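You operate a simulated robot arm through the tools that you are given. There is no shell and no other tool. Be economical: measure what you need, move in short steps, check, and stop when the job is done.

You are at the controls of a simulated two-armed robot. One attempt, no reset.

Task
Push the yellow drawer shut. Put one of the ice blocks from the console table on the oak top of the bookcase. Take the white tub that says "soup" from the oak top of the bookcase and put it on the grey table. Fetch the orange vase and stand it on the number card. Take the lid off the sugar pot and lay it down on the top of the desk. Put the bottle labelled "25.0" from the seat top on the cabinet top and the bottle marked "water" on the top of the side table. Open the wide drawer under the seat top, take the wooden scoop from there and put it on top of the trivet and shut the top again. Fetch the red lint roller and set it on the sofa arm by the doorway. Stack the bottle labelled "40.0" from the low wardrobe shelf on top of the bottle marked "33.0". Stack the bottle that says "32.0" from the top of the white drawer unit on top of the bottle marked "28.0". Open the drawer by the water jar, take the blue fob from there and put it on the yellow coaster and shut the jar again. Any order will do. Set down upright: orange vase, bottle.

The check looks at the end state, three seconds after you hand in, the way a careful person would. Anything else that was tipped, shoved, dropped, spilled or broken makes it a failure. A push-on lid holds only when it is set on centred and level and pressed home; a screw cap is set on level and turned clockwise until tight.

Robot
Two 7-joint arms with two-finger parallel grippers on one trunk, on a base that drives. Base frame: it is fixed to the floor where the robot stands at the start and does not move with it; the origin is under the middle of the robot, x ahead of it, y to its left, z up. Units: mm, degrees, N and s.
The left shoulder is at the start at [50, 187, 1135], the right one opposite. Places, roughly: blue fob (8x3x2 cm) [500, 900, 700]; cabinet top [-3900, -2200, 800]; drawer by the water jar [500, 1100, 700]; grey table [-200, 3300, 700]; ice block (4x4x4 cm) [400, 1700, 800]; number card [-5750, 2750, 750]; oak top of the bookcase [-3700, 3500, 800]; orange vase (7x6x15 cm) [-3700, 3400, 500]; red lint roller [-4000, -2250, 750]; sofa arm by the doorway [-2300, 900, 700]; square yellow bottle, teal bottle, yellow bottle [-6000, 0, 500]; sugar pot [-4750, 3000, 750]; top of the side table [-4300, 600, 600]; trivet (15x15x4 cm) [-3700, -2200, 800]; white tub [-3750, 3500, 750]; wide drawer under the seat top [-5900, 200, 300]; wooden scoop (16x6x11 cm) [-5800, 0, 300]; yellow coaster (10x10x2 cm) [-4200, 600, 600]; yellow drawer [600, -400, 500]. Payload 3.43 kg a hand.
The tool frame of a hand sits at the grasp point between the pads (the TCP): z along the fingers, y along the line on which they close. The tips reach 30 mm beyond it. The gripper opens to 94 mm. The fingers are 28 mm wide and 10 mm thick; the gripper's body (50 by 96 mm) begins 55 mm behind the TCP.
Orientation is that of the tool frame in the base frame, as [roll, pitch, yaw] about the fixed x, y, z axes, in that order (R = Rz(yaw) Ry(pitch) Rx(roll)). With the fingers straight down and closing along the base's y, the tool's x points along the base's -x, its y along +y and its z along -z.

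Tools
- The arms move only by the tool step_arm. It takes "left_plan", "right_plan" or both (then of equal length, played together; a hand with none holds still); each is a list of rows, each an object of numbers (a shift or turn left out is 0, a gripper value left out holds the last): "x", "y", "z": the shift along the tool's x, y, z in m; "wx", "wy", "wz": the turn, a rotation vector about the tool's x, y, z in degrees; "hand": the closure, from 0 (fully open) to 1 (shut). In form: [{"x": .., "y": .., "z": .., "wx": .., "wy": .., "wz": .., "hand": ..}, ...]. A call has 1 to 12 rows; each row shifts and turns the commanded pose from where the row before left it, along the tool's axes as they then stand. Rows are played at 5 a second. More than 50 mm and 8.6 degrees between two rows, or a gripper value outside its range, and nothing of the call is played. Where a pose cannot be reached the arm comes as near as it can. A force on the tool above 40 N (or 10 N above the force at the start of the call, whichever is more), or a blocked arm, ends the call early, and 0.2 s more pass. Each finger travels about 153 mm/s and halts on what it meets, pressing with about 42 N; the grip force reading is that of the motor and also rises with nothing between the fingers. The clock runs only during rows and for 0.2 s after the last one: add rows that do not move to give the fingers time. It gives the time, the measured TCP pose, the force on the tool (base axes), the opening and the grip force at its end, in the units of the frame above (readings bear some noise), with the torque about the TCP (base axes, N m) and any sound that the robot's microphone picked up.
- Cameras (640 x 400 px; columns grow to the right, rows downward): "scene" is now at [127.1, 10.2, 1267.1]; the picture's right is [0.11, -0.99, 0.00], its down [-0.82, -0.09, -0.56] and it looks along [0.56, 0.06, -0.83] (base axes); focal length 214 px, centre (320, 200). "left" rides on the left gripper at [76, -14, -102] in its tool frame; the picture's right is [0.18, 0.98, 0.00], its down [-0.75, 0.14, -0.64] and it looks along [-0.63, 0.12, 0.77] (tool axes); focal length 243 px, centre (320, 200). "right" rides on the right gripper at [76, 14, -103] in its tool frame; the picture's right is [-0.18, 0.98, 0.00], its down [-0.75, -0.14, -0.64] and it looks along [-0.63, -0.12, 0.77] (tool axes); focal length 243 px, centre (320, 200). There is no depth. A picture from a camera that has moved, and an enlarged one, comes with that camera's place and axes in the base frame and with its lens.
- camera(camera): a new picture of that camera. The clock stands still meanwhile.
- lift_body(by): slides the trunk up (or, below 0, down) by that many mm; the arms and the scene camera ride with it, the base frame stays. It gives what a move gives, with no picture.
- base_move(legs): drives the robot by 1 to 6 legs, each [ahead, left, turn to the left] in mm, mm and degrees, along the robot's own axes; the way and the turn of a leg run together, so that a leg with both is an arc; at most 1500 mm and 180 degrees a leg. The arms and the cameras ride along, it lands a little off, and it stops where it bumps. It gives what a move gives.
- pan_tilt(pan, tilt): turns the head with the scene camera to pan (to the left, within 80 degrees either way) and tilt (down, from -29 to 69), counted from straight ahead of the robot. It gives what a move gives.
- close_up(camera, box): a new picture of the part [left, top, right, bottom] of that camera's present view, enlarged. The clock stands still meanwhile.
- sign_off(): hands the job in; it is judged then, once.

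Go step by step. Nothing tells you exact positions but the pictures and the camera data: compare them with the known pose of the tool, close in by small moves and look again before you grip or let go. The budget is 588 turns and 370 pictures, counting those below and the enlarged ones. Unless the task says otherwise, let go and move clear before handing in, and close with one line.

The tools are called after "Request:" as name(argument=value, ...) on one line, values as JSON. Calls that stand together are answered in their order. step_arm: Moves the arms, as the interface text tells. Its arguments: {"type":"object","properties":{"left_plan":{"type":"array","items":{"type":"object","properties":{"x":{"type":"number"},"y":{"type":"number"},"z":{"type":"number"},"wx":{"type":"number"},"wy":{"type":"number"},"wz":{"type":"number"},"hand":{"type":"number"}}}},"right_plan":{"type":"array","items":{"type":"object","properties":{"x":{"type":"number"},"y":{"type":"number"},"z":{"type":"number"},"wx":{"type":"number"},"wy":{"type":"number"},"wz":{"type":"number"},"hand":{"type":"number"}}}}},"required":[]} The other tools are called the same way: lift_body (by) slides the trunk up or down; base_move (legs) drives the base; pan_tilt (pan, tilt) turns the head that bears the scene camera; camera (camera) takes a picture; close_up (camera, box) takes an enlarged picture of a part of a camera's view; sign_off () hands the job in.

At the start:

```text
time: 0.0
left_tcp_pos: [404.4, 19.3, 999.5]
left_orientation: [-180.0, 0.0, -179.9]
left_force: [-0.7, -0.1, -0.3]
left_torque: [0.01, 0.01, -0.01]
left_finger_gap: 93.8
left_finger_force: 0.1
right_tcp_pos: [363.7, -307.5, 1000.4]
right_orientation: [179.9, 0.1, 180.0]
right_force: [1.1, 0.4, -0.2]
right_torque: [-0.01, 0.03, -0.02]
right_finger_gap: 94.2
right_finger_force: 0.0
trunk travel left (down, up): [-350.0, 82.0]
robot x, y, heading: [-0.4, -4.6, -0.2]
head pan, tilt: [6.5, 55.9]
```

scene: 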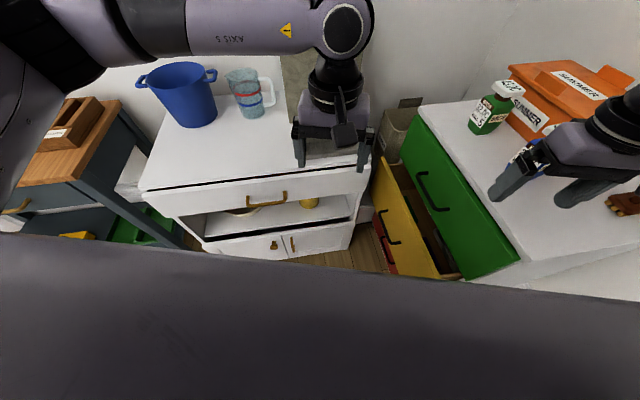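
right: 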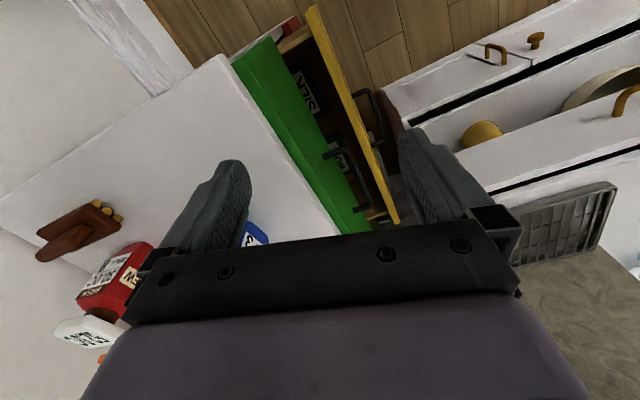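
left: 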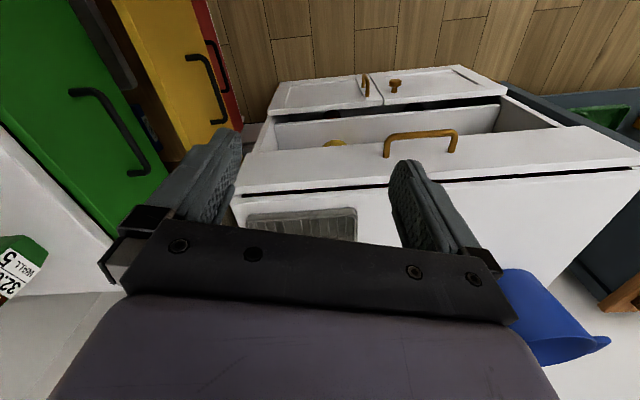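

I see the white drawer unit with the open yellow drawer ahead to the right, with a green bottle on its top. I start by looking round with the head.

Request:
pan_tilt(pan=-30, tilt=40)

Request:
camera(camera="scene")

Request:
pan_tilt(pan=60, tilt=35)

Request:
camera(camera="scene")

```text
time: 1.0
left_tcp_pos: [403.3, 18.6, 1000.4]
left_orientation: [-180.0, 0.0, -179.8]
left_force: [-0.1, -0.2, 0.5]
left_torque: [0.02, -0.05, -0.01]
left_finger_gap: 93.9
left_finger_force: 0.0
right_tcp_pos: [365.3, -307.2, 1000.0]
right_orientation: [-179.9, 0.0, 180.0]
right_force: [0.2, 0.0, -0.3]
right_torque: [0.01, -0.01, 0.01]
right_finger_gap: 94.0
right_finger_force: 0.1
trunk travel left (down, up): [-350.0, 82.0]
robot x, y, heading: [0.0, -0.9, -0.1]
head pan, tilt: [-30.0, 40.0]
```

```text
366 pictures are left
camera scene: at [130.1, -40.2, 1288.9], right [-0.5, -0.87, 0.0], down [-0.56, 0.32, -0.77], along [0.66, -0.38, -0.64], focal length 214 px, centre (320, 200)
```

scene: 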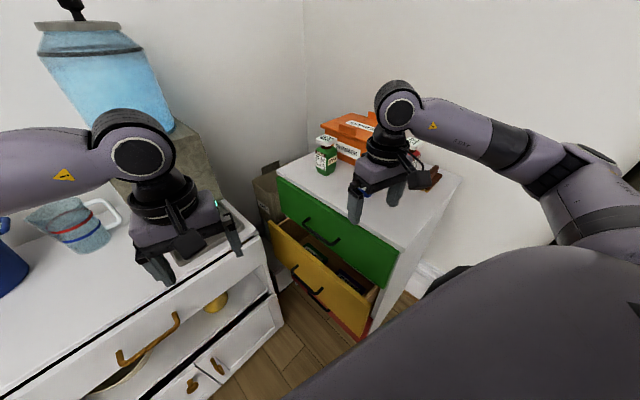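

```text
time: 2.7
left_tcp_pos: [403.4, 18.9, 999.7]
left_orientation: [180.0, 0.1, -179.9]
left_force: [-0.2, 0.1, 0.5]
left_torque: [0.03, -0.03, 0.0]
left_finger_gap: 94.1
left_finger_force: 0.1
right_tcp_pos: [366.2, -307.7, 1000.7]
right_orientation: [179.9, 0.1, -179.9]
right_force: [0.2, -0.1, 0.2]
right_torque: [0.02, 0.0, 0.01]
right_finger_gap: 94.2
right_finger_force: 0.1
trunk travel left (down, up): [-350.0, 82.0]
robot x, y, heading: [-0.2, 3.5, 0.0]
head pan, tilt: [60.0, 35.0]
```

```text
365 pictures are left
camera scene: at [100.5, 78.4, 1296.5], right [0.87, -0.5, 0.0], down [-0.29, -0.5, -0.82], along [0.41, 0.71, -0.57], focal length 214 px, centre (320, 200)
```

scene: 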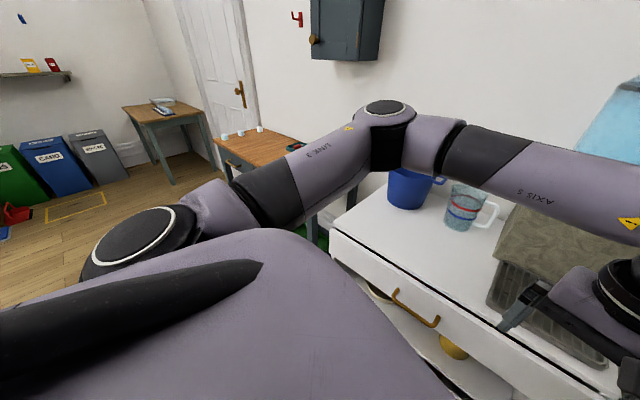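

The white drawer unit faces mostly +y, with its top at about z 830. I enlarge its top to find the bottles.

Request:
pan_tilt(pan=-35, tilt=40)

Request:
close_up(camera="scene", box=[280, 100, 480, 225])

Request:
close_up(camera="scene", box=[200, 200, 440, 350])

```text
time: 4.4
left_tcp_pos: [403.7, 20.1, 999.8]
left_orientation: [180.0, 0.0, -180.0]
left_force: [0.3, -0.7, -0.7]
left_torque: [0.01, 0.02, 0.03]
left_finger_gap: 94.3
left_finger_force: 0.2
right_tcp_pos: [366.5, -308.0, 999.7]
right_orientation: [180.0, 0.1, 180.0]
right_force: [-0.3, 0.1, 0.4]
right_torque: [0.01, 0.0, 0.02]
right_finger_gap: 94.0
right_finger_force: 0.1
trunk travel left (down, up): [-350.0, 82.0]
robot x, y, heading: [0.5, -1.7, 0.0]
head pan, tilt: [-35.0, 40.0]
```

```text
3.20 times, centred on (380, 162) of scene
camera zoom: at [126.1, -46.5, 1289.0], right [-0.57, -0.82, 0.0], down [-0.53, 0.37, -0.77], along [0.63, -0.44, -0.64], focal length 686 px, centre (128, 320)
```

zoom: 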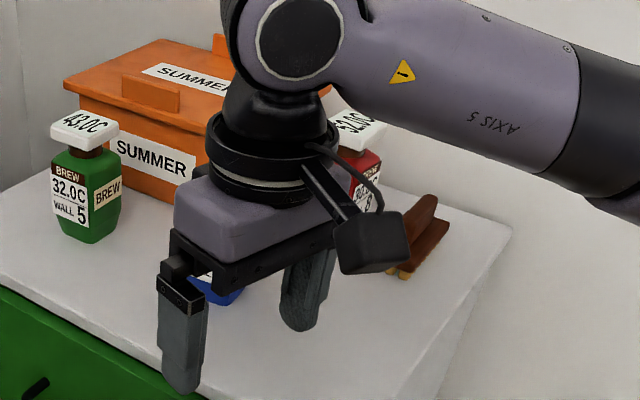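

```text
2.67 times, centred on (320, 275) of scene
camera zoom: at [126.1, -46.5, 1289.0], right [-0.57, -0.82, 0.0], down [-0.53, 0.37, -0.77], along [0.63, -0.44, -0.64], focal length 572 px, centre (320, 0)
```

zoom: 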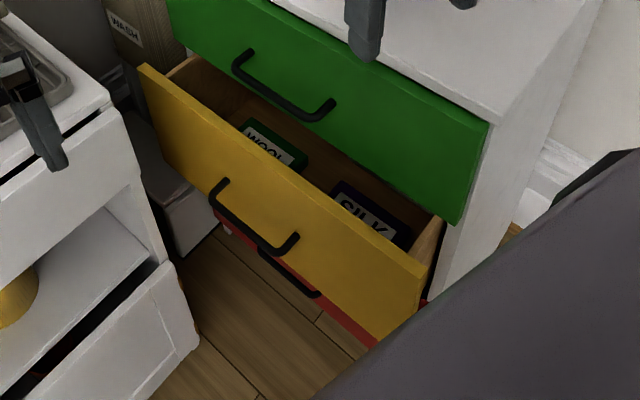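

A green, a red and a blue bottle stand there but the right hand hides them. I move the right hand back and look again.

Request:
step_arm(right_plan=[{"x": 0.04, "y": 0.02, "z": -0.02}, {"x": 0.04, "y": 0.02, "z": -0.02}, {"x": 0.04, "y": 0.02, "z": -0.02}, {"x": 0.04, "y": 0.02, "z": -0.02}, {"x": 0.02}])

Request:
close_up(camera="scene", box=[280, 100, 480, 225])

```text
time: 5.6
left_tcp_pos: [403.8, 19.3, 1000.4]
left_orientation: [179.9, 0.0, -179.9]
left_force: [0.2, 0.9, 0.0]
left_torque: [0.01, -0.01, 0.02]
left_finger_gap: 93.8
left_finger_force: 0.0
right_tcp_pos: [203.8, -226.5, 1098.0]
right_orientation: [180.0, 0.0, -180.0]
right_force: [0.7, -0.4, 1.1]
right_torque: [0.01, -0.02, -0.03]
right_finger_gap: 94.0
right_finger_force: 0.2
right hand out of reach, approached as far as the arm can: row 4, 5
trunk travel left (down, up): [-350.0, 82.0]
robot x, y, heading: [0.5, -3.7, -0.0]
head pan, tilt: [-35.0, 40.0]
```

```text
3.20 times, centred on (380, 162) of scene
camera zoom: at [125.9, -46.7, 1288.9], right [-0.57, -0.82, 0.0], down [-0.53, 0.37, -0.77], along [0.63, -0.44, -0.64], focal length 686 px, centre (128, 320)
```

zoom: 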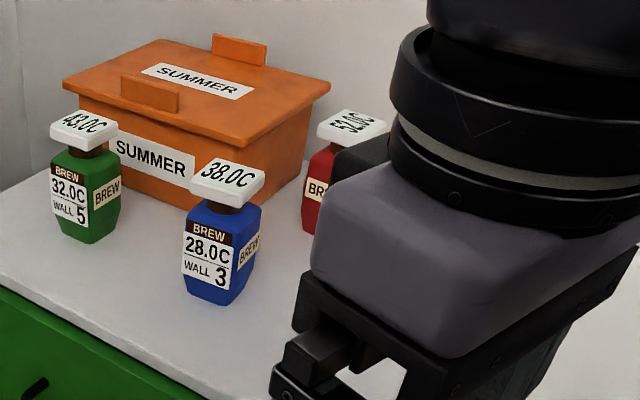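

The green bottle's body reads 32.0 and the blue one's 28.0, so green goes on blue. First I turn toward the yellow drawer to shut it with the left hand.

Request:
base_move(legs=[[50, 120, 0], [0, 0, -62]])

Request:
step_arm(left_plan=[{"wy": -8.5, "hand": 1}, {"wy": -8.5}, {"wy": -8.5}, {"wy": -8.5}, {"wy": -8.5}, {"wy": -8.5}, {"wy": -8.5}, {"wy": -8.5}, {"wy": -8.5}, {"wy": -8.5}, {"wy": -5}])

Request:
pan_tilt(pan=0, tilt=50)

Request:
camera(camera="scene")

```text
time: 9.6
left_tcp_pos: [259.1, -224.9, 999.5]
left_orientation: [-180.0, 0.0, 118.7]
left_force: [0.1, 0.6, 1.0]
left_torque: [0.03, -0.01, 0.03]
left_finger_gap: 94.2
left_finger_force: 0.1
right_tcp_pos: [-52.2, -168.5, 1097.3]
right_orientation: [-180.0, 0.0, 118.5]
right_force: [0.7, 0.2, 0.2]
right_torque: [-0.02, -0.01, -0.03]
right_finger_gap: 93.8
right_finger_force: 0.1
trunk travel left (down, up): [-350.0, 82.0]
robot x, y, heading: [45.3, 119.3, -61.4]
head pan, tilt: [-35.0, 40.0]
```

```text
time: 12.0
left_tcp_pos: [258.0, -225.6, 1000.3]
left_orientation: [-23.5, 89.8, -85.1]
left_force: [-0.2, 0.7, 0.0]
left_torque: [-0.04, -0.01, 0.02]
left_finger_gap: 0.0
left_finger_force: 33.3
right_tcp_pos: [-52.4, -168.9, 1097.9]
right_orientation: [-180.0, 0.0, 118.5]
right_force: [0.3, 0.0, 0.0]
right_torque: [-0.02, 0.01, -0.02]
right_finger_gap: 93.7
right_finger_force: 0.0
trunk travel left (down, up): [-350.0, 82.0]
robot x, y, heading: [50.0, 120.4, -61.3]
head pan, tilt: [-35.0, 40.0]
```

```text
time: 13.0
left_tcp_pos: [258.7, -224.8, 999.8]
left_orientation: [77.2, 90.0, 15.9]
left_force: [0.2, -0.3, -0.5]
left_torque: [0.0, 0.02, 0.0]
left_finger_gap: 0.0
left_finger_force: 32.9
right_tcp_pos: [-51.4, -168.4, 1098.5]
right_orientation: [180.0, 0.1, 118.5]
right_force: [0.0, 0.5, 0.7]
right_torque: [-0.01, -0.01, -0.01]
right_finger_gap: 93.9
right_finger_force: 0.1
trunk travel left (down, up): [-350.0, 82.0]
robot x, y, heading: [48.4, 117.0, -61.3]
head pan, tilt: [0.0, 50.0]
```

```text
361 pictures are left
camera scene: at [111.8, 3.2, 1274.8], right [-0.88, -0.48, 0.0], down [-0.37, 0.67, -0.64], along [0.31, -0.56, -0.77], focal length 214 px, centre (320, 200)
```

scene: 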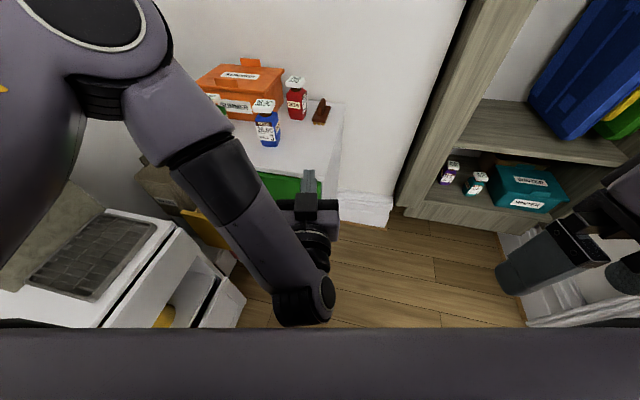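

A wardrobe with low-shelf bottles is off to the right. I enlarge the unit top and the wardrobe shelf.

Request:
close_up(camera="scene", box=[190, 50, 350, 250])

Request:
close_up(camera="scene", box=[400, 130, 560, 230])

Request:
camera(camera="left")

```text
2.00 times, centred on (270, 150) of scene
camera zoom: at [111.8, 3.2, 1274.8], right [-0.88, -0.48, 0.0], down [-0.37, 0.67, -0.64], along [0.31, -0.56, -0.77], focal length 429 px, centre (420, 300)
```

zoom: 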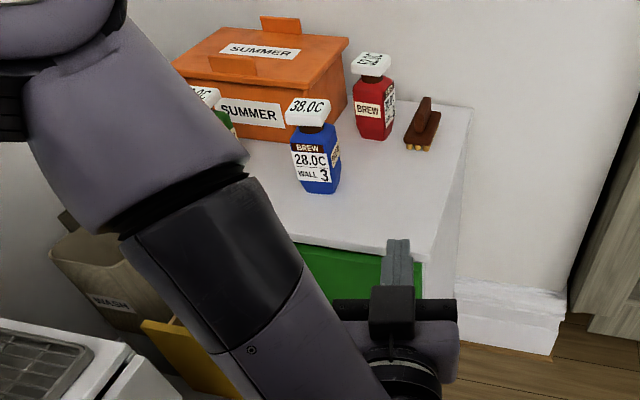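

```text
4.00 times, centred on (480, 180) of scene
camera zoom: at [111.8, 3.2, 1274.8], right [-0.88, -0.48, 0.0], down [-0.37, 0.67, -0.64], along [0.31, -0.56, -0.77], focal length 858 px, centre (-320, 280)
```

zoom: 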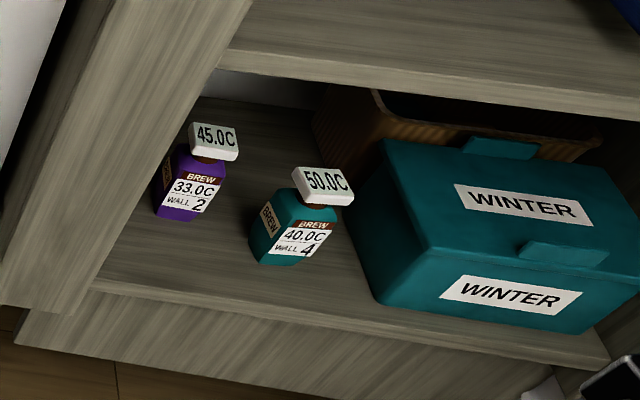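

```text
358 pictures are left
camera left: at [197.6, -141.7, 922.3], right [0.86, 0.47, -0.18], down [-0.18, 0.63, 0.75], along [0.47, -0.62, 0.63], focal length 243 px, centre (320, 200)
```

left: 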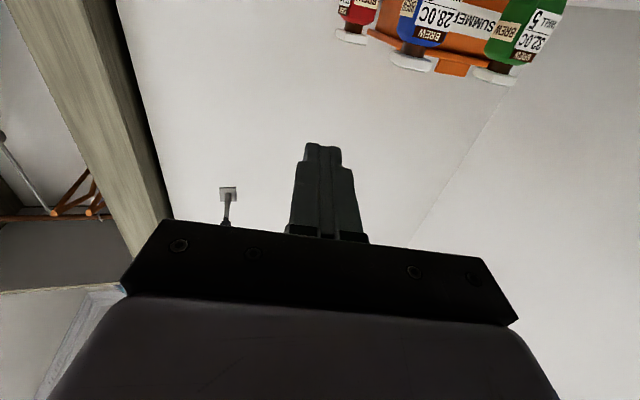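

The teal bottle reads 40.0 and the purple one 33.0, so teal goes on purple. Now I shift the closed left hand sideways, lower the trunk and look at the yellow front.

Request:
step_arm(left_plan=[{"y": 0.045}, {"y": 0.045}])

Request:
lift_body(by=-350)

Request:
step_arm(left_plan=[{"x": 0.04}, {"x": 0.04}])

Request:
camera(camera="scene")

```text
time: 13.6
left_tcp_pos: [341.6, -180.7, 999.9]
left_orientation: [-104.6, 90.0, -166.0]
left_force: [0.4, -0.8, -0.1]
left_torque: [0.02, -0.01, 0.0]
left_finger_gap: 0.0
left_finger_force: 33.0
right_tcp_pos: [-51.1, -168.3, 1098.5]
right_orientation: [180.0, 0.1, 118.4]
right_force: [0.8, -0.9, -0.4]
right_torque: [-0.02, 0.02, 0.0]
right_finger_gap: 93.9
right_finger_force: 0.1
trunk travel left (down, up): [-350.0, 82.0]
robot x, y, heading: [52.1, 119.9, -61.4]
head pan, tilt: [0.0, 50.0]
```

```text
time: 17.0
left_tcp_pos: [339.7, -181.1, 650.1]
left_orientation: [129.2, 89.9, 67.8]
left_force: [-0.4, -0.9, 0.0]
left_torque: [-0.03, -0.01, 0.01]
left_finger_gap: 0.0
left_finger_force: 33.1
right_tcp_pos: [-50.9, -168.1, 749.7]
right_orientation: [180.0, 0.0, 118.5]
right_force: [1.2, -0.1, 0.0]
right_torque: [0.01, 0.0, 0.04]
right_finger_gap: 93.8
right_finger_force: 0.1
trunk travel left (down, up): [0.0, 432.0]
robot x, y, heading: [46.8, 117.1, -61.7]
head pan, tilt: [0.0, 50.0]
```

```text
time: 17.6
left_tcp_pos: [322.9, -213.6, 594.5]
left_orientation: [-156.5, 89.8, 142.3]
left_force: [0.0, -0.1, -0.6]
left_torque: [-0.02, 0.01, 0.0]
left_finger_gap: 0.0
left_finger_force: 33.3
left hand out of reach, approached as far as the arm can: row 1, 2
right_tcp_pos: [-50.9, -168.5, 748.5]
right_orientation: [180.0, 0.0, 118.5]
right_force: [0.8, -0.1, -1.1]
right_torque: [0.02, 0.0, 0.04]
right_finger_gap: 94.1
right_finger_force: 0.1
trunk travel left (down, up): [0.0, 432.0]
robot x, y, heading: [49.3, 122.4, -61.3]
head pan, tilt: [0.0, 50.0]
```

```text
357 pictures are left
camera scene: at [111.9, 3.3, 924.8], right [-0.88, -0.48, 0.0], down [-0.37, 0.67, -0.64], along [0.31, -0.56, -0.77], focal length 214 px, centre (320, 200)
```

scene: 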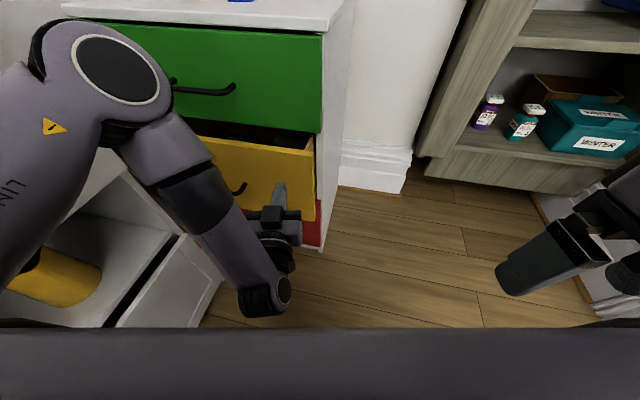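

The fingertips are right in front of the yellow panel, clear of the handle. I push forward in steps.

Request:
step_arm(left_plan=[{"z": 0.025}, {"z": 0.025}, {"z": 0.025}, {"z": 0.025}])

Request:
camera(camera="scene")

```text
time: 18.6
left_tcp_pos: [350.3, -306.3, 611.6]
left_orientation: [-168.5, 89.9, 130.6]
left_force: [-0.2, -0.8, -0.1]
left_torque: [0.06, -0.02, 0.04]
left_finger_gap: 0.1
left_finger_force: 32.5
left hand out of reach, approached as far as the arm can: row 1, 2, 3, 4
right_tcp_pos: [-51.2, -167.0, 748.8]
right_orientation: [180.0, 0.0, 118.5]
right_force: [-0.3, -0.6, 0.0]
right_torque: [0.0, 0.01, -0.03]
right_finger_gap: 94.1
right_finger_force: 0.1
trunk travel left (down, up): [0.0, 432.0]
robot x, y, heading: [48.2, 117.9, -61.5]
head pan, tilt: [0.0, 50.0]
```

```text
356 pictures are left
camera scene: at [111.9, 3.2, 924.8], right [-0.88, -0.48, 0.0], down [-0.37, 0.67, -0.64], along [0.31, -0.56, -0.77], focal length 214 px, centre (320, 200)
```

scene: 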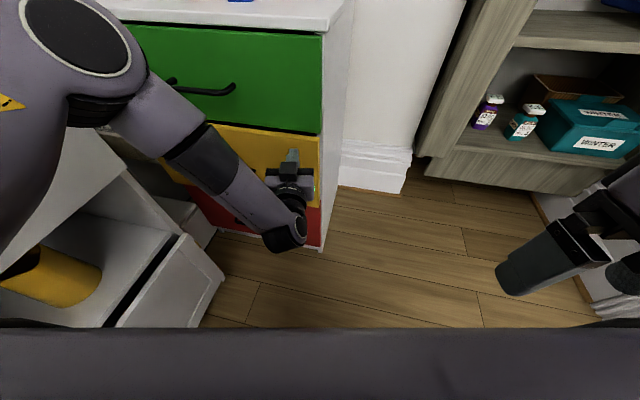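

The drawer looks nearly flush already; I push a little further to feel the stop.

Request:
step_arm(left_plan=[{"z": 0.015}, {"z": 0.015}, {"z": 0.015}])

Request:
close_up(camera="scene", box=[140, 60, 360, 260])

```text
time: 19.4
left_tcp_pos: [358.3, -336.0, 617.9]
left_orientation: [154.2, 89.8, 93.2]
left_force: [-4.3, 15.3, 5.1]
left_torque: [-0.25, -0.08, -0.02]
left_finger_gap: 0.0
left_finger_force: 33.3
left hand out of reach, approached as far as the arm can: row 1, 2, 3
right_tcp_pos: [-51.9, -167.7, 748.8]
right_orientation: [180.0, 0.2, 118.6]
right_force: [-0.3, -0.2, 0.5]
right_torque: [-0.01, 0.02, 0.01]
right_finger_gap: 94.2
right_finger_force: 0.0
trunk travel left (down, up): [0.0, 432.0]
robot x, y, heading: [51.1, 120.9, -61.4]
head pan, tilt: [0.0, 50.0]
stopped in row 3 (left hand): the force on the tool passed its limit (the readings are from after the stop); the commanded pose is now the measured one
```

```text
2.00 times, centred on (250, 160) of scene
camera zoom: at [111.6, 4.7, 925.1], right [-0.88, -0.48, 0.0], down [-0.37, 0.67, -0.64], along [0.31, -0.57, -0.77], focal length 429 px, centre (460, 280)
```

zoom: 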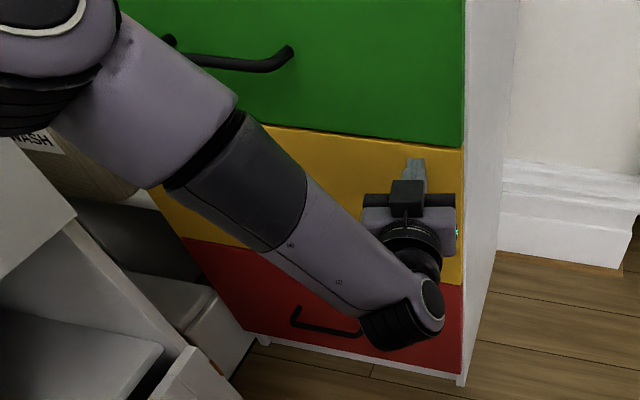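

The drawer is shut. I back off, raise the trunk and turn the hand back to pointing down.

Request:
step_arm(left_plan=[{"z": -0.04}, {"z": -0.04}, {"z": -0.04}, {"z": -0.03, "hand": 0}])

Request:
lift_body(by=370)

Request:
step_arm(left_plan=[{"wy": 8.5}, {"wy": 8.5}, {"wy": 8.5}, {"wy": 8.5}, {"wy": 8.5}, {"wy": 8.5}, {"wy": 8.5}, {"wy": 8.5}, {"wy": 8.5}, {"wy": 8.5}, {"wy": 5}])

Request:
camera(camera="scene")

```text
time: 20.4
left_tcp_pos: [286.1, -202.9, 613.6]
left_orientation: [169.8, 89.6, 108.9]
left_force: [0.5, 0.2, 0.1]
left_torque: [0.01, 0.0, -0.01]
left_finger_gap: 93.9
left_finger_force: 0.1
right_tcp_pos: [-51.0, -167.2, 748.1]
right_orientation: [-180.0, 0.0, 118.6]
right_force: [-0.4, 0.1, -0.7]
right_torque: [0.0, -0.02, 0.01]
right_finger_gap: 93.8
right_finger_force: 0.1
trunk travel left (down, up): [0.0, 432.0]
robot x, y, heading: [49.8, 118.4, -61.5]
head pan, tilt: [0.0, 50.0]
```

```text
time: 23.9
left_tcp_pos: [285.7, -203.6, 984.9]
left_orientation: [165.7, 89.5, 104.8]
left_force: [0.4, 0.8, 0.5]
left_torque: [-0.01, 0.02, -0.02]
left_finger_gap: 94.0
left_finger_force: 0.1
right_tcp_pos: [-51.3, -168.6, 1118.1]
right_orientation: [-180.0, 0.0, 118.6]
right_force: [-1.0, 0.7, -0.7]
right_torque: [0.02, 0.01, 0.01]
right_finger_gap: 93.9
right_finger_force: 0.1
trunk travel left (down, up): [-370.0, 62.0]
robot x, y, heading: [50.0, 117.9, -61.1]
head pan, tilt: [0.0, 50.0]
```

```text
time: 26.4
left_tcp_pos: [285.3, -204.3, 985.5]
left_orientation: [-180.0, -0.7, 119.1]
left_force: [0.0, -0.1, 1.3]
left_torque: [0.01, 0.03, 0.02]
left_finger_gap: 93.9
left_finger_force: 0.1
right_tcp_pos: [-51.2, -168.1, 1119.1]
right_orientation: [180.0, 0.0, 118.5]
right_force: [-0.1, 0.6, 0.0]
right_torque: [0.0, 0.02, 0.02]
right_finger_gap: 94.1
right_finger_force: 0.1
trunk travel left (down, up): [-370.0, 62.0]
robot x, y, heading: [48.1, 118.3, -61.2]
head pan, tilt: [0.0, 50.0]
```

```text
354 pictures are left
camera scene: at [112.0, 3.5, 1294.8], right [-0.88, -0.48, 0.0], down [-0.37, 0.67, -0.64], along [0.31, -0.56, -0.77], focal length 214 px, centre (320, 200)
```

scene: 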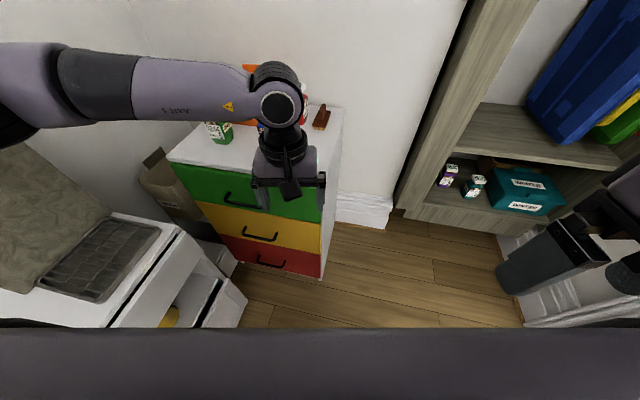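

Green stands near (745,-415), blue near (560,-465), bottle tops near z 965. I raise the trunk and drive closer, squared up with the unit.

Request:
lift_body(by=60)

Request:
base_move(legs=[[150, 118, 0], [50, 0, 0], [0, 0, -13]])

Request:
camera(camera="left")

Request:
camera(camera="scene")

```text
time: 27.4
left_tcp_pos: [285.8, -204.8, 1045.9]
left_orientation: [179.9, -0.4, 119.1]
left_force: [-0.1, -0.2, 0.6]
left_torque: [-0.01, -0.02, 0.01]
left_finger_gap: 93.7
left_finger_force: 0.0
right_tcp_pos: [-51.9, -168.5, 1178.4]
right_orientation: [179.9, 0.0, 118.6]
right_force: [0.1, 0.4, 0.5]
right_torque: [-0.01, 0.0, -0.04]
right_finger_gap: 94.1
right_finger_force: 0.0
trunk travel left (down, up): [-430.0, 2.0]
robot x, y, heading: [49.2, 118.5, -61.4]
head pan, tilt: [0.0, 50.0]
```

```text
time: 28.9
left_tcp_pos: [428.8, -278.8, 1044.7]
left_orientation: [179.9, -0.5, 119.5]
left_force: [-0.2, -0.6, -0.1]
left_torque: [-0.01, 0.02, 0.0]
left_finger_gap: 94.2
left_finger_force: 0.0
right_tcp_pos: [90.7, -246.5, 1179.6]
right_orientation: [-180.0, 0.1, 119.0]
right_force: [0.2, -0.5, 0.6]
right_torque: [-0.02, -0.01, 0.0]
right_finger_gap: 94.0
right_finger_force: 0.0
trunk travel left (down, up): [-430.0, 2.0]
robot x, y, heading: [190.0, 40.4, -60.9]
head pan, tilt: [0.0, 50.0]
stopped in leg 1: the robot was blocked; the commanded pose is now the measured one
```

```text
353 pictures are left
camera left: at [379.7, -221.1, 1147.2], right [0.76, 0.64, 0.0], down [0.5, -0.59, 0.64], along [0.41, -0.48, -0.77], focal length 243 px, centre (320, 200)
```

left: 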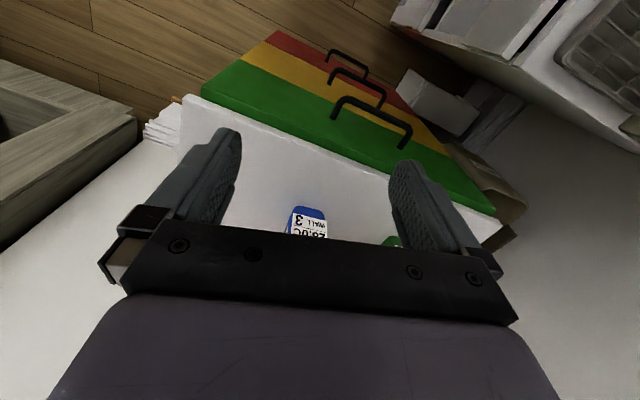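

```text
352 pictures are left
camera scene: at [253.3, -73.7, 1354.8], right [-0.87, -0.49, 0.0], down [-0.37, 0.67, -0.64], along [0.31, -0.56, -0.77], focal length 214 px, centre (320, 200)
```

scene: 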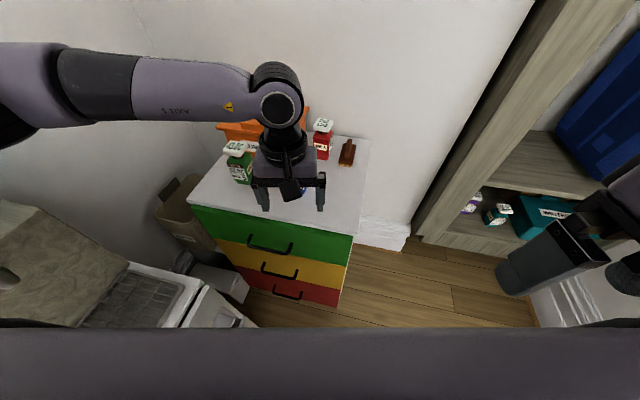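

Blocked at (190,40), probably by the dresser's open lower part. I just turn in place to square up.

Request:
base_move(legs=[[-10, -20, 0], [0, 0, -13], [60, 0, 0]])

Request:
step_arm(left_plan=[{"y": 0.05}, {"y": 0.05}, {"y": 0.05}, {"y": 0.05}, {"x": -0.03, "y": 0.04}, {"x": -0.03, "y": 0.04}])

Request:
camera(camera="left")

Request:
camera(camera="scene")

```text
time: 31.1
left_tcp_pos: [346.6, -383.1, 1045.0]
left_orientation: [179.8, -0.4, 106.8]
left_force: [-0.4, -0.7, -1.2]
left_torque: [0.03, 0.03, 0.0]
left_finger_gap: 93.9
left_finger_force: 0.1
right_tcp_pos: [23.6, -275.2, 1179.1]
right_orientation: [180.0, 0.0, 106.4]
right_force: [0.1, -0.9, -0.3]
right_torque: [0.03, 0.01, 0.0]
right_finger_gap: 94.1
right_finger_force: 0.0
trunk travel left (down, up): [-430.0, 2.0]
robot x, y, heading: [181.5, -13.9, -74.1]
head pan, tilt: [0.0, 50.0]
```

```text
time: 32.5
left_tcp_pos: [633.6, -358.4, 1046.2]
left_orientation: [179.8, -0.4, 106.7]
left_force: [0.3, 0.1, 0.8]
left_torque: [-0.01, -0.01, 0.01]
left_finger_gap: 94.1
left_finger_force: 0.3
right_tcp_pos: [24.2, -274.6, 1178.8]
right_orientation: [-180.0, 0.1, 106.3]
right_force: [0.5, -0.4, -0.6]
right_torque: [-0.03, 0.0, 0.01]
right_finger_gap: 93.8
right_finger_force: 0.0
trunk travel left (down, up): [-430.0, 2.0]
robot x, y, heading: [183.0, -10.7, -73.8]
head pan, tilt: [0.0, 50.0]
```

```text
351 pictures are left
camera left: at [597.8, -291.9, 1146.7], right [0.89, 0.46, 0.0], down [0.35, -0.69, 0.64], along [0.29, -0.56, -0.77], focal length 243 px, centre (320, 200)
```

left: 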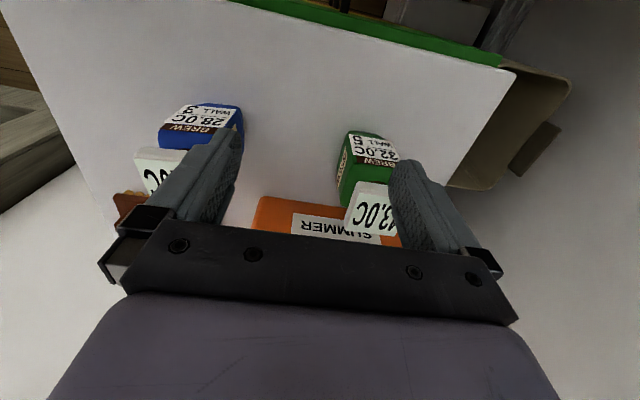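

```text
350 pictures are left
camera scene: at [219.8, -142.4, 1354.8], right [-0.96, -0.28, 0.0], down [-0.22, 0.74, -0.64], along [0.18, -0.62, -0.77], focal length 214 px, centre (320, 200)
```

scene: 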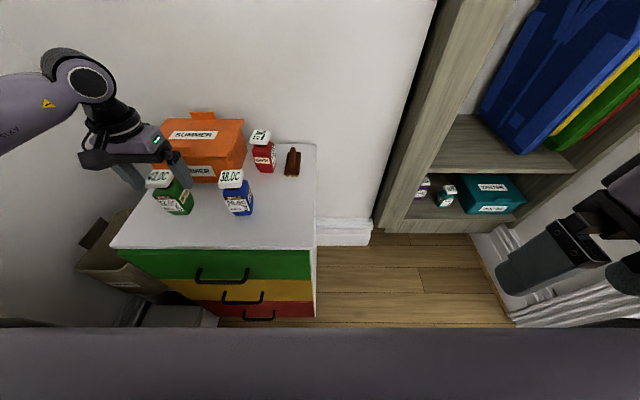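

I see green and blue from the left wrist camera. I move the hand over green, still above it, and check the centring.

Request:
step_arm(left_plan=[{"x": -0.026, "y": 0.029}, {"x": -0.026, "y": 0.029}, {"x": -0.026, "y": 0.028}])

Request:
camera(camera="left")

Request:
close_up(camera="scene", box=[80, 90, 280, 230])

```text
time: 33.3
left_tcp_pos: [736.9, -406.6, 1046.3]
left_orientation: [180.0, -0.5, 106.6]
left_force: [0.1, -1.1, -0.5]
left_torque: [-0.02, -0.04, -0.05]
left_finger_gap: 94.1
left_finger_force: 0.0
right_tcp_pos: [24.0, -275.7, 1178.1]
right_orientation: [179.9, -0.1, 106.3]
right_force: [0.3, 0.0, 0.5]
right_torque: [-0.02, -0.02, 0.02]
right_finger_gap: 94.1
right_finger_force: 0.0
trunk travel left (down, up): [-430.0, 2.0]
robot x, y, heading: [180.6, -12.8, -74.0]
head pan, tilt: [0.0, 50.0]
```

```text
349 pictures are left
camera left: at [701.2, -338.7, 1147.3], right [0.89, 0.46, 0.0], down [0.35, -0.69, 0.64], along [0.29, -0.56, -0.77], focal length 243 px, centre (320, 200)
```

left: 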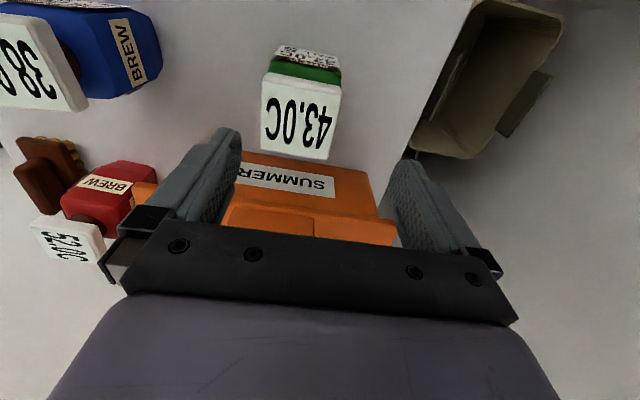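

```text
2.86 times, centred on (180, 160) of scene
camera zoom: at [219.6, -142.8, 1354.7], right [-0.96, -0.28, 0.0], down [-0.21, 0.74, -0.64], along [0.18, -0.62, -0.77], focal length 613 px, centre (720, 314)
```

zoom: 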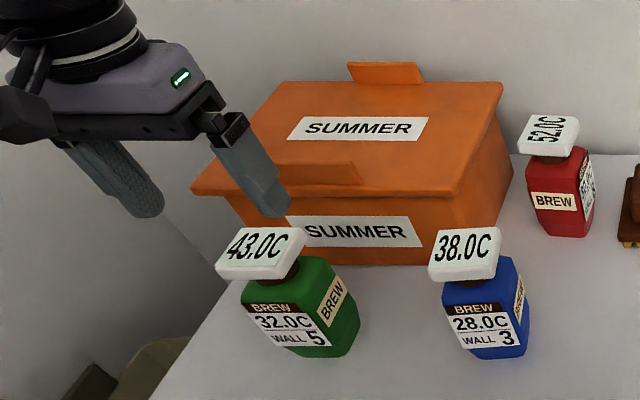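

The cap centre is near (720,-407), top z ≈ 969, about 58 mm wide. I shift 16 mm, go down to z 925 and check before gripping.

Request:
step_arm(left_plan=[{"x": 0.005, "y": -0.017}, {"z": 0.03}, {"z": 0.02}])

Request:
camera(camera="left")

```text
time: 34.1
left_tcp_pos: [718.4, -406.8, 995.2]
left_orientation: [179.8, -0.4, 106.7]
left_force: [0.1, 0.6, -0.1]
left_torque: [-0.01, 0.0, -0.02]
left_finger_gap: 94.0
left_finger_force: 0.0
right_tcp_pos: [23.9, -274.2, 1178.2]
right_orientation: [-179.9, 0.0, 106.2]
right_force: [0.3, -0.4, -0.1]
right_torque: [0.0, 0.01, 0.04]
right_finger_gap: 94.0
right_finger_force: 0.1
trunk travel left (down, up): [-430.0, 2.0]
robot x, y, heading: [180.3, -17.2, -73.6]
head pan, tilt: [0.0, 50.0]
```

```text
347 pictures are left
camera left: at [683.8, -338.8, 1097.4], right [0.89, 0.46, 0.0], down [0.35, -0.69, 0.64], along [0.29, -0.56, -0.77], focal length 243 px, centre (320, 200)
```

left: 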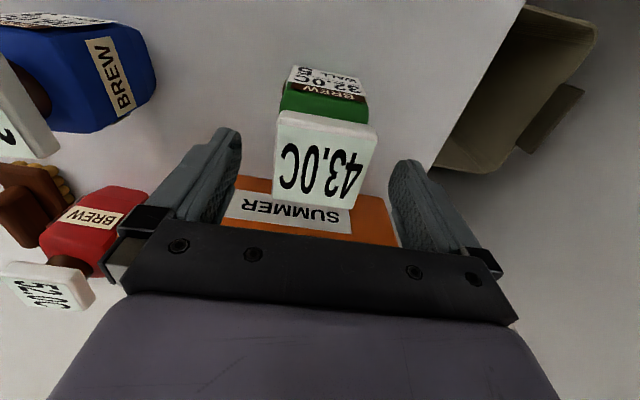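

Centred and parallel. I descend to z 925 and close.

Request:
step_arm(left_plan=[{"z": 0.025}, {"z": 0.025}, {"z": 0.02}, {"hand": 1}, {}, {}])

Request:
camera(camera="left")

```text
time: 35.5
left_tcp_pos: [719.6, -408.5, 927.5]
left_orientation: [179.9, -0.1, 106.7]
left_force: [4.2, -1.1, 10.6]
left_torque: [-0.46, -0.17, 0.14]
left_finger_gap: 62.0
left_finger_force: 42.3
right_tcp_pos: [22.6, -275.2, 1178.0]
right_orientation: [180.0, 0.0, 106.4]
right_force: [-0.6, -0.6, 0.8]
right_torque: [-0.02, -0.01, 0.02]
right_finger_gap: 93.7
right_finger_force: 0.1
trunk travel left (down, up): [-430.0, 2.0]
robot x, y, heading: [185.9, -13.3, -73.5]
head pan, tilt: [0.0, 50.0]
```

```text
346 pictures are left
camera left: at [683.4, -340.0, 1028.5], right [0.89, 0.46, 0.0], down [0.35, -0.68, 0.64], along [0.3, -0.57, -0.77], focal length 243 px, centre (320, 200)
```

left: 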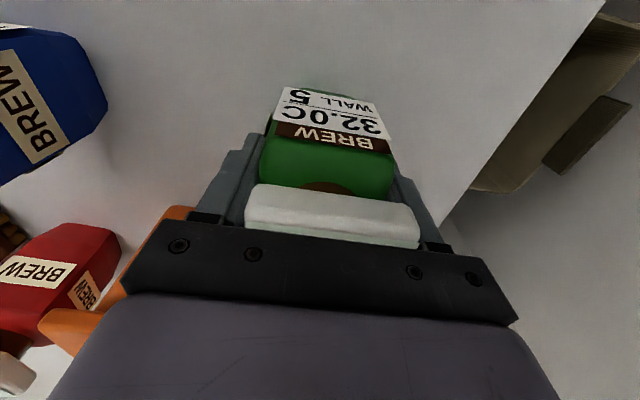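

Green is held (gap 62). I lift it 165 mm and carry it toward blue at about (547,-458).

Request:
step_arm(left_plan=[{"z": -0.04}, {"z": -0.04}, {"z": -0.045}, {"z": -0.04}, {"y": -0.045}, {"y": -0.045}, {"y": -0.045}, {"y": -0.045}])

Request:
camera(camera="left")

Request:
close_up(camera="scene", box=[120, 90, 320, 230])

```text
time: 37.3
left_tcp_pos: [547.1, -458.8, 1088.0]
left_orientation: [179.8, -0.5, 106.8]
left_force: [1.0, 0.5, -3.6]
left_torque: [0.02, -0.03, 0.01]
left_finger_gap: 62.0
left_finger_force: 41.7
right_tcp_pos: [22.7, -275.4, 1177.8]
right_orientation: [180.0, 0.0, 106.2]
right_force: [-0.2, -0.7, 0.1]
right_torque: [0.01, -0.02, -0.01]
right_finger_gap: 93.8
right_finger_force: 0.1
trunk travel left (down, up): [-430.0, 2.0]
robot x, y, heading: [184.7, -13.7, -73.8]
head pan, tilt: [0.0, 50.0]
```

```text
345 pictures are left
camera left: at [511.4, -391.7, 1189.7], right [0.89, 0.46, 0.0], down [0.35, -0.69, 0.64], along [0.3, -0.56, -0.77], focal length 243 px, centre (320, 200)
```

left: 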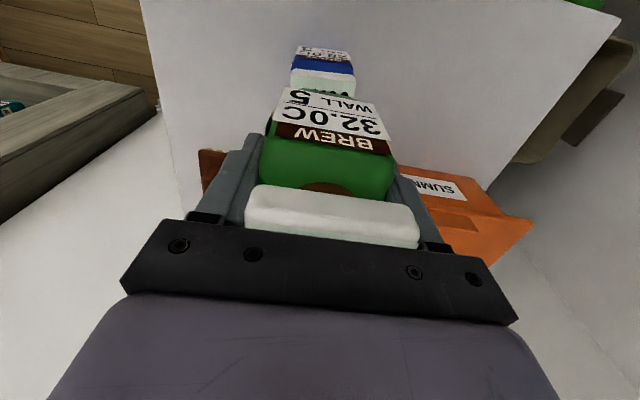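

```text
2.86 times, centred on (220, 160) of scene
camera zoom: at [218.6, -143.1, 1354.7], right [-0.96, -0.28, 0.0], down [-0.21, 0.74, -0.64], along [0.18, -0.62, -0.77], focal length 613 px, centre (606, 314)
```

zoom: 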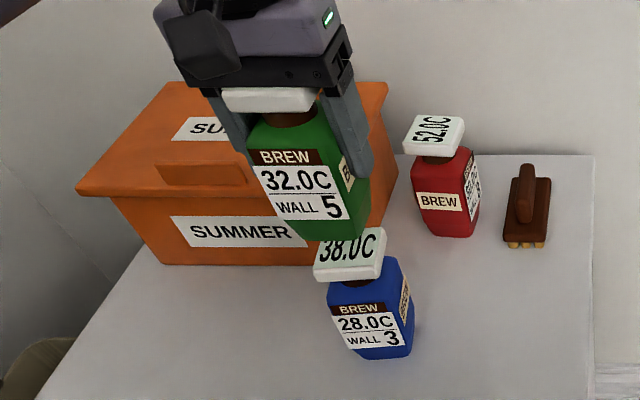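

Green is over blue within 2–3 mm. I lower in small steps and watch the force.

Request:
step_arm(left_plan=[{"x": 0.0025, "y": -0.0015, "z": 0.008}, {"z": 0.008}])

Request:
step_arm(left_plan=[{"z": 0.002}, {"z": 0.002}])

Request:
close_up(camera="scene", box=[170, 100, 290, 225])

```text
time: 37.9
left_tcp_pos: [545.0, -459.4, 1073.6]
left_orientation: [179.8, -0.5, 106.8]
left_force: [-0.4, -0.4, -3.0]
left_torque: [-0.05, 0.01, -0.02]
left_finger_gap: 62.1
left_finger_force: 41.9
right_tcp_pos: [23.6, -274.8, 1178.2]
right_orientation: [-179.9, 0.0, 106.2]
right_force: [1.8, 0.1, -0.6]
right_torque: [-0.01, 0.06, 0.01]
right_finger_gap: 93.8
right_finger_force: 0.2
trunk travel left (down, up): [-430.0, 2.0]
robot x, y, heading: [181.9, -18.1, -73.6]
head pan, tilt: [0.0, 50.0]
```

```text
time: 38.5
left_tcp_pos: [544.5, -457.4, 1069.5]
left_orientation: [179.9, -0.5, 106.8]
left_force: [-0.9, -0.6, -3.1]
left_torque: [-0.01, 0.03, 0.0]
left_finger_gap: 62.2
left_finger_force: 41.5
right_tcp_pos: [23.3, -275.0, 1179.1]
right_orientation: [-180.0, 0.0, 106.3]
right_force: [0.0, -0.6, 0.1]
right_torque: [0.0, 0.02, 0.01]
right_finger_gap: 93.9
right_finger_force: 0.0
trunk travel left (down, up): [-430.0, 2.0]
robot x, y, heading: [180.6, -16.7, -73.7]
head pan, tilt: [0.0, 50.0]
```

```text
3.20 times, centred on (230, 162) of scene
camera zoom: at [219.5, -142.8, 1354.7], right [-0.96, -0.28, 0.0], down [-0.21, 0.74, -0.64], along [0.18, -0.62, -0.77], focal length 686 px, centre (608, 320)
```

zoom: 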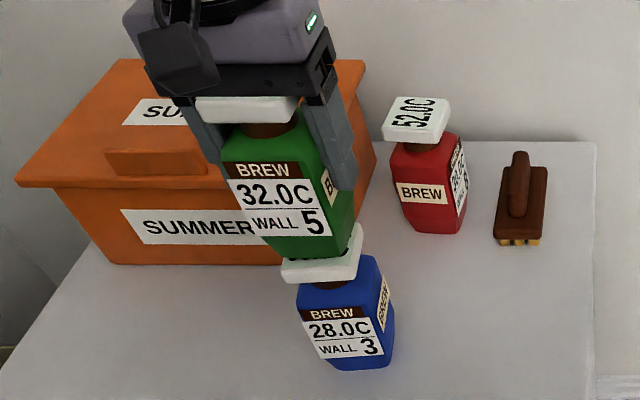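

Still a little gap. I continue lowering by small steps.

Request:
step_arm(left_plan=[{"z": 0.002}, {"z": 0.002}, {"z": 0.002}])

Request:
step_arm(left_plan=[{"z": 0.002}, {"z": 0.002}])

Request:
close_up(camera="scene", box=[200, 150, 260, 225])

```text
time: 39.3
left_tcp_pos: [543.5, -458.1, 1063.0]
left_orientation: [180.0, -0.5, 106.7]
left_force: [-0.3, -0.7, -3.5]
left_torque: [-0.01, 0.02, 0.03]
left_finger_gap: 62.1
left_finger_force: 41.4
right_tcp_pos: [24.1, -274.4, 1177.7]
right_orientation: [180.0, 0.0, 106.2]
right_force: [0.7, 0.1, 0.1]
right_torque: [0.04, -0.03, 0.02]
right_finger_gap: 94.2
right_finger_force: 0.0
trunk travel left (down, up): [-430.0, 2.0]
robot x, y, heading: [182.7, -12.1, -73.7]
head pan, tilt: [0.0, 50.0]
```

```text
time: 39.9
left_tcp_pos: [542.6, -459.2, 1058.8]
left_orientation: [179.9, -0.4, 106.8]
left_force: [0.2, 0.5, -0.7]
left_torque: [-0.08, 0.02, -0.02]
left_finger_gap: 62.4
left_finger_force: 42.0
right_tcp_pos: [23.6, -273.8, 1179.0]
right_orientation: [-180.0, 0.1, 106.2]
right_force: [0.4, -0.1, -0.7]
right_torque: [-0.02, 0.0, -0.02]
right_finger_gap: 94.0
right_finger_force: 0.0
trunk travel left (down, up): [-430.0, 2.0]
robot x, y, heading: [182.1, -16.5, -73.5]
head pan, tilt: [0.0, 50.0]
```

```text
5.33 times, centred on (230, 188) of scene
camera zoom: at [219.4, -142.6, 1354.8], right [-0.96, -0.28, 0.0], down [-0.21, 0.74, -0.64], along [0.18, -0.62, -0.77], focal length 1144 px, centre (800, 267)
```

zoom: 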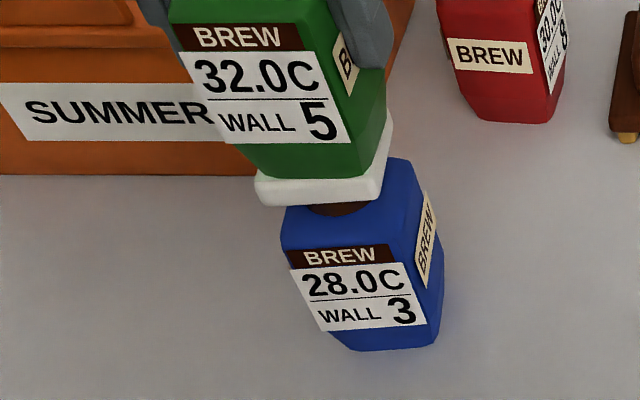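

Contact felt; green sits about 6 mm to the left on blue's cap. I lift 4 mm, shift, and set down again.

Request:
step_arm(left_plan=[{"z": -0.004}, {"y": -0.006, "x": -0.001}, {"z": 0.002}, {"z": 0.002}])

Request:
close_up(camera="scene", box=[200, 150, 260, 225])

```text
time: 40.9
left_tcp_pos: [538.3, -461.9, 1059.4]
left_orientation: [179.9, -0.5, 106.8]
left_force: [-0.1, 0.3, -3.0]
left_torque: [-0.01, 0.01, 0.01]
left_finger_gap: 62.2
left_finger_force: 42.5
right_tcp_pos: [24.3, -275.7, 1178.8]
right_orientation: [180.0, -0.1, 106.3]
right_force: [-0.6, -0.2, -0.8]
right_torque: [0.01, -0.01, 0.04]
right_finger_gap: 94.3
right_finger_force: 0.0
trunk travel left (down, up): [-430.0, 2.0]
robot x, y, heading: [181.5, -17.7, -73.7]
head pan, tilt: [0.0, 50.0]
```

```text
5.33 times, centred on (230, 188) of scene
camera zoom: at [219.5, -142.8, 1354.7], right [-0.96, -0.28, 0.0], down [-0.21, 0.74, -0.64], along [0.18, -0.62, -0.77], focal length 1144 px, centre (800, 267)
```

zoom: 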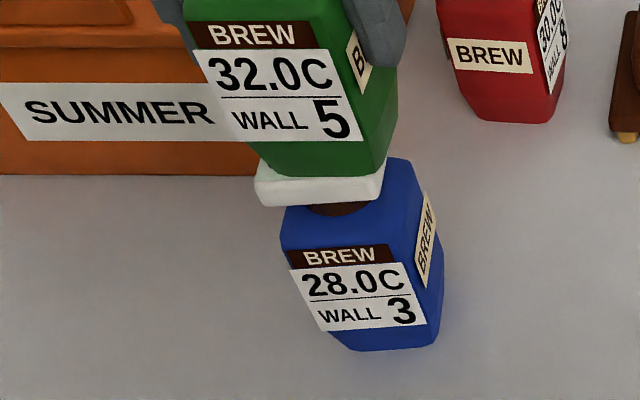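

Centred now. I lower the last millimetres, then open and rise straight up.

Request:
step_arm(left_plan=[{"z": 0.001}, {"z": 0.001}, {}])

```text
time: 41.7
left_tcp_pos: [538.4, -461.2, 1059.0]
left_orientation: [179.9, -0.3, 106.8]
left_force: [1.5, -0.2, 4.3]
left_torque: [-0.14, -0.12, 0.0]
left_finger_gap: 62.2
left_finger_force: 42.1
right_tcp_pos: [23.1, -274.9, 1178.1]
right_orientation: [180.0, 0.0, 106.3]
right_force: [-0.3, 0.2, 0.0]
right_torque: [-0.01, 0.0, 0.04]
right_finger_gap: 94.2
right_finger_force: 0.1
trunk travel left (down, up): [-430.0, 2.0]
robot x, y, heading: [180.7, -16.5, -73.6]
head pan, tilt: [0.0, 50.0]
```

Request:
step_arm(left_plan=[{"hand": 0}, {}, {}, {"z": -0.03}, {"z": -0.04}, {"z": -0.04}])

Request:
close_up(camera="scene", box=[120, 60, 320, 230])

```text
time: 43.1
left_tcp_pos: [537.5, -460.1, 1167.5]
left_orientation: [179.9, -0.5, 106.7]
left_force: [-1.3, -0.7, -0.7]
left_torque: [-0.02, -0.02, 0.0]
left_finger_gap: 94.2
left_finger_force: 0.0
right_tcp_pos: [22.7, -274.7, 1178.7]
right_orientation: [180.0, 0.0, 106.3]
right_force: [-0.5, -0.1, -0.6]
right_torque: [0.0, 0.03, 0.0]
right_finger_gap: 94.0
right_finger_force: 0.1
trunk travel left (down, up): [-430.0, 2.0]
robot x, y, heading: [181.9, -15.1, -73.6]
head pan, tilt: [0.0, 50.0]
```

```text
2.35 times, centred on (220, 145) of scene
camera zoom: at [218.8, -142.2, 1354.8], right [-0.96, -0.28, 0.0], down [-0.21, 0.74, -0.64], along [0.18, -0.62, -0.77], focal length 505 px, centre (555, 329)
```

zoom: 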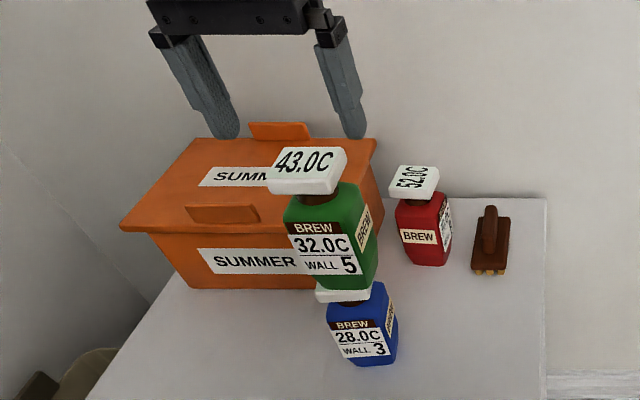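

Green stands well on blue. Next the wardrobe shelf: I back off, drive to the right and look.

Request:
base_move(legs=[[-150, 0, 0], [0, -446, 0], [150, 0, 0]])

Request:
pan_tilt(pan=0, tilt=50)

Request:
camera(camera="scene")

```text
time: 47.8
left_tcp_pos: [102.6, -591.5, 1166.6]
left_orientation: [179.9, -0.4, 106.9]
left_force: [0.1, 0.2, 0.4]
left_torque: [0.06, -0.02, -0.02]
left_finger_gap: 94.3
left_finger_force: 0.0
right_tcp_pos: [-411.5, -405.7, 1178.2]
right_orientation: [-179.9, -0.2, 106.2]
right_force: [0.2, 0.1, -0.9]
right_torque: [0.0, 0.02, 0.03]
right_finger_gap: 94.0
right_finger_force: 0.0
trunk travel left (down, up): [-430.0, 2.0]
robot x, y, heading: [-254.7, -144.0, -73.4]
head pan, tilt: [0.0, 50.0]
```

```text
time: 48.4
left_tcp_pos: [102.6, -589.9, 1167.1]
left_orientation: [179.9, -0.4, 106.8]
left_force: [-0.2, 0.1, -0.2]
left_torque: [0.0, -0.02, 0.0]
left_finger_gap: 94.0
left_finger_force: 0.1
right_tcp_pos: [-412.5, -404.2, 1179.2]
right_orientation: [180.0, 0.0, 106.3]
right_force: [0.8, 0.7, 0.4]
right_torque: [0.01, 0.0, -0.01]
right_finger_gap: 93.9
right_finger_force: 0.0
trunk travel left (down, up): [-430.0, 2.0]
robot x, y, heading: [-250.0, -141.5, -73.7]
head pan, tilt: [0.0, 50.0]
```

```text
339 pictures are left
camera scene: at [-216.6, -272.1, 1354.8], right [-0.96, -0.28, 0.0], down [-0.21, 0.74, -0.64], along [0.18, -0.62, -0.77], focal length 214 px, centre (320, 200)
```

scene: 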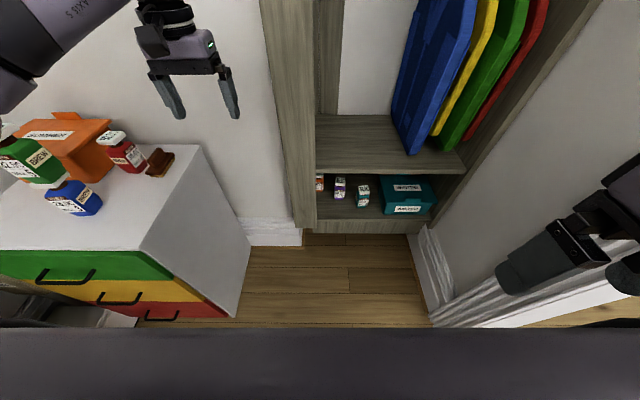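

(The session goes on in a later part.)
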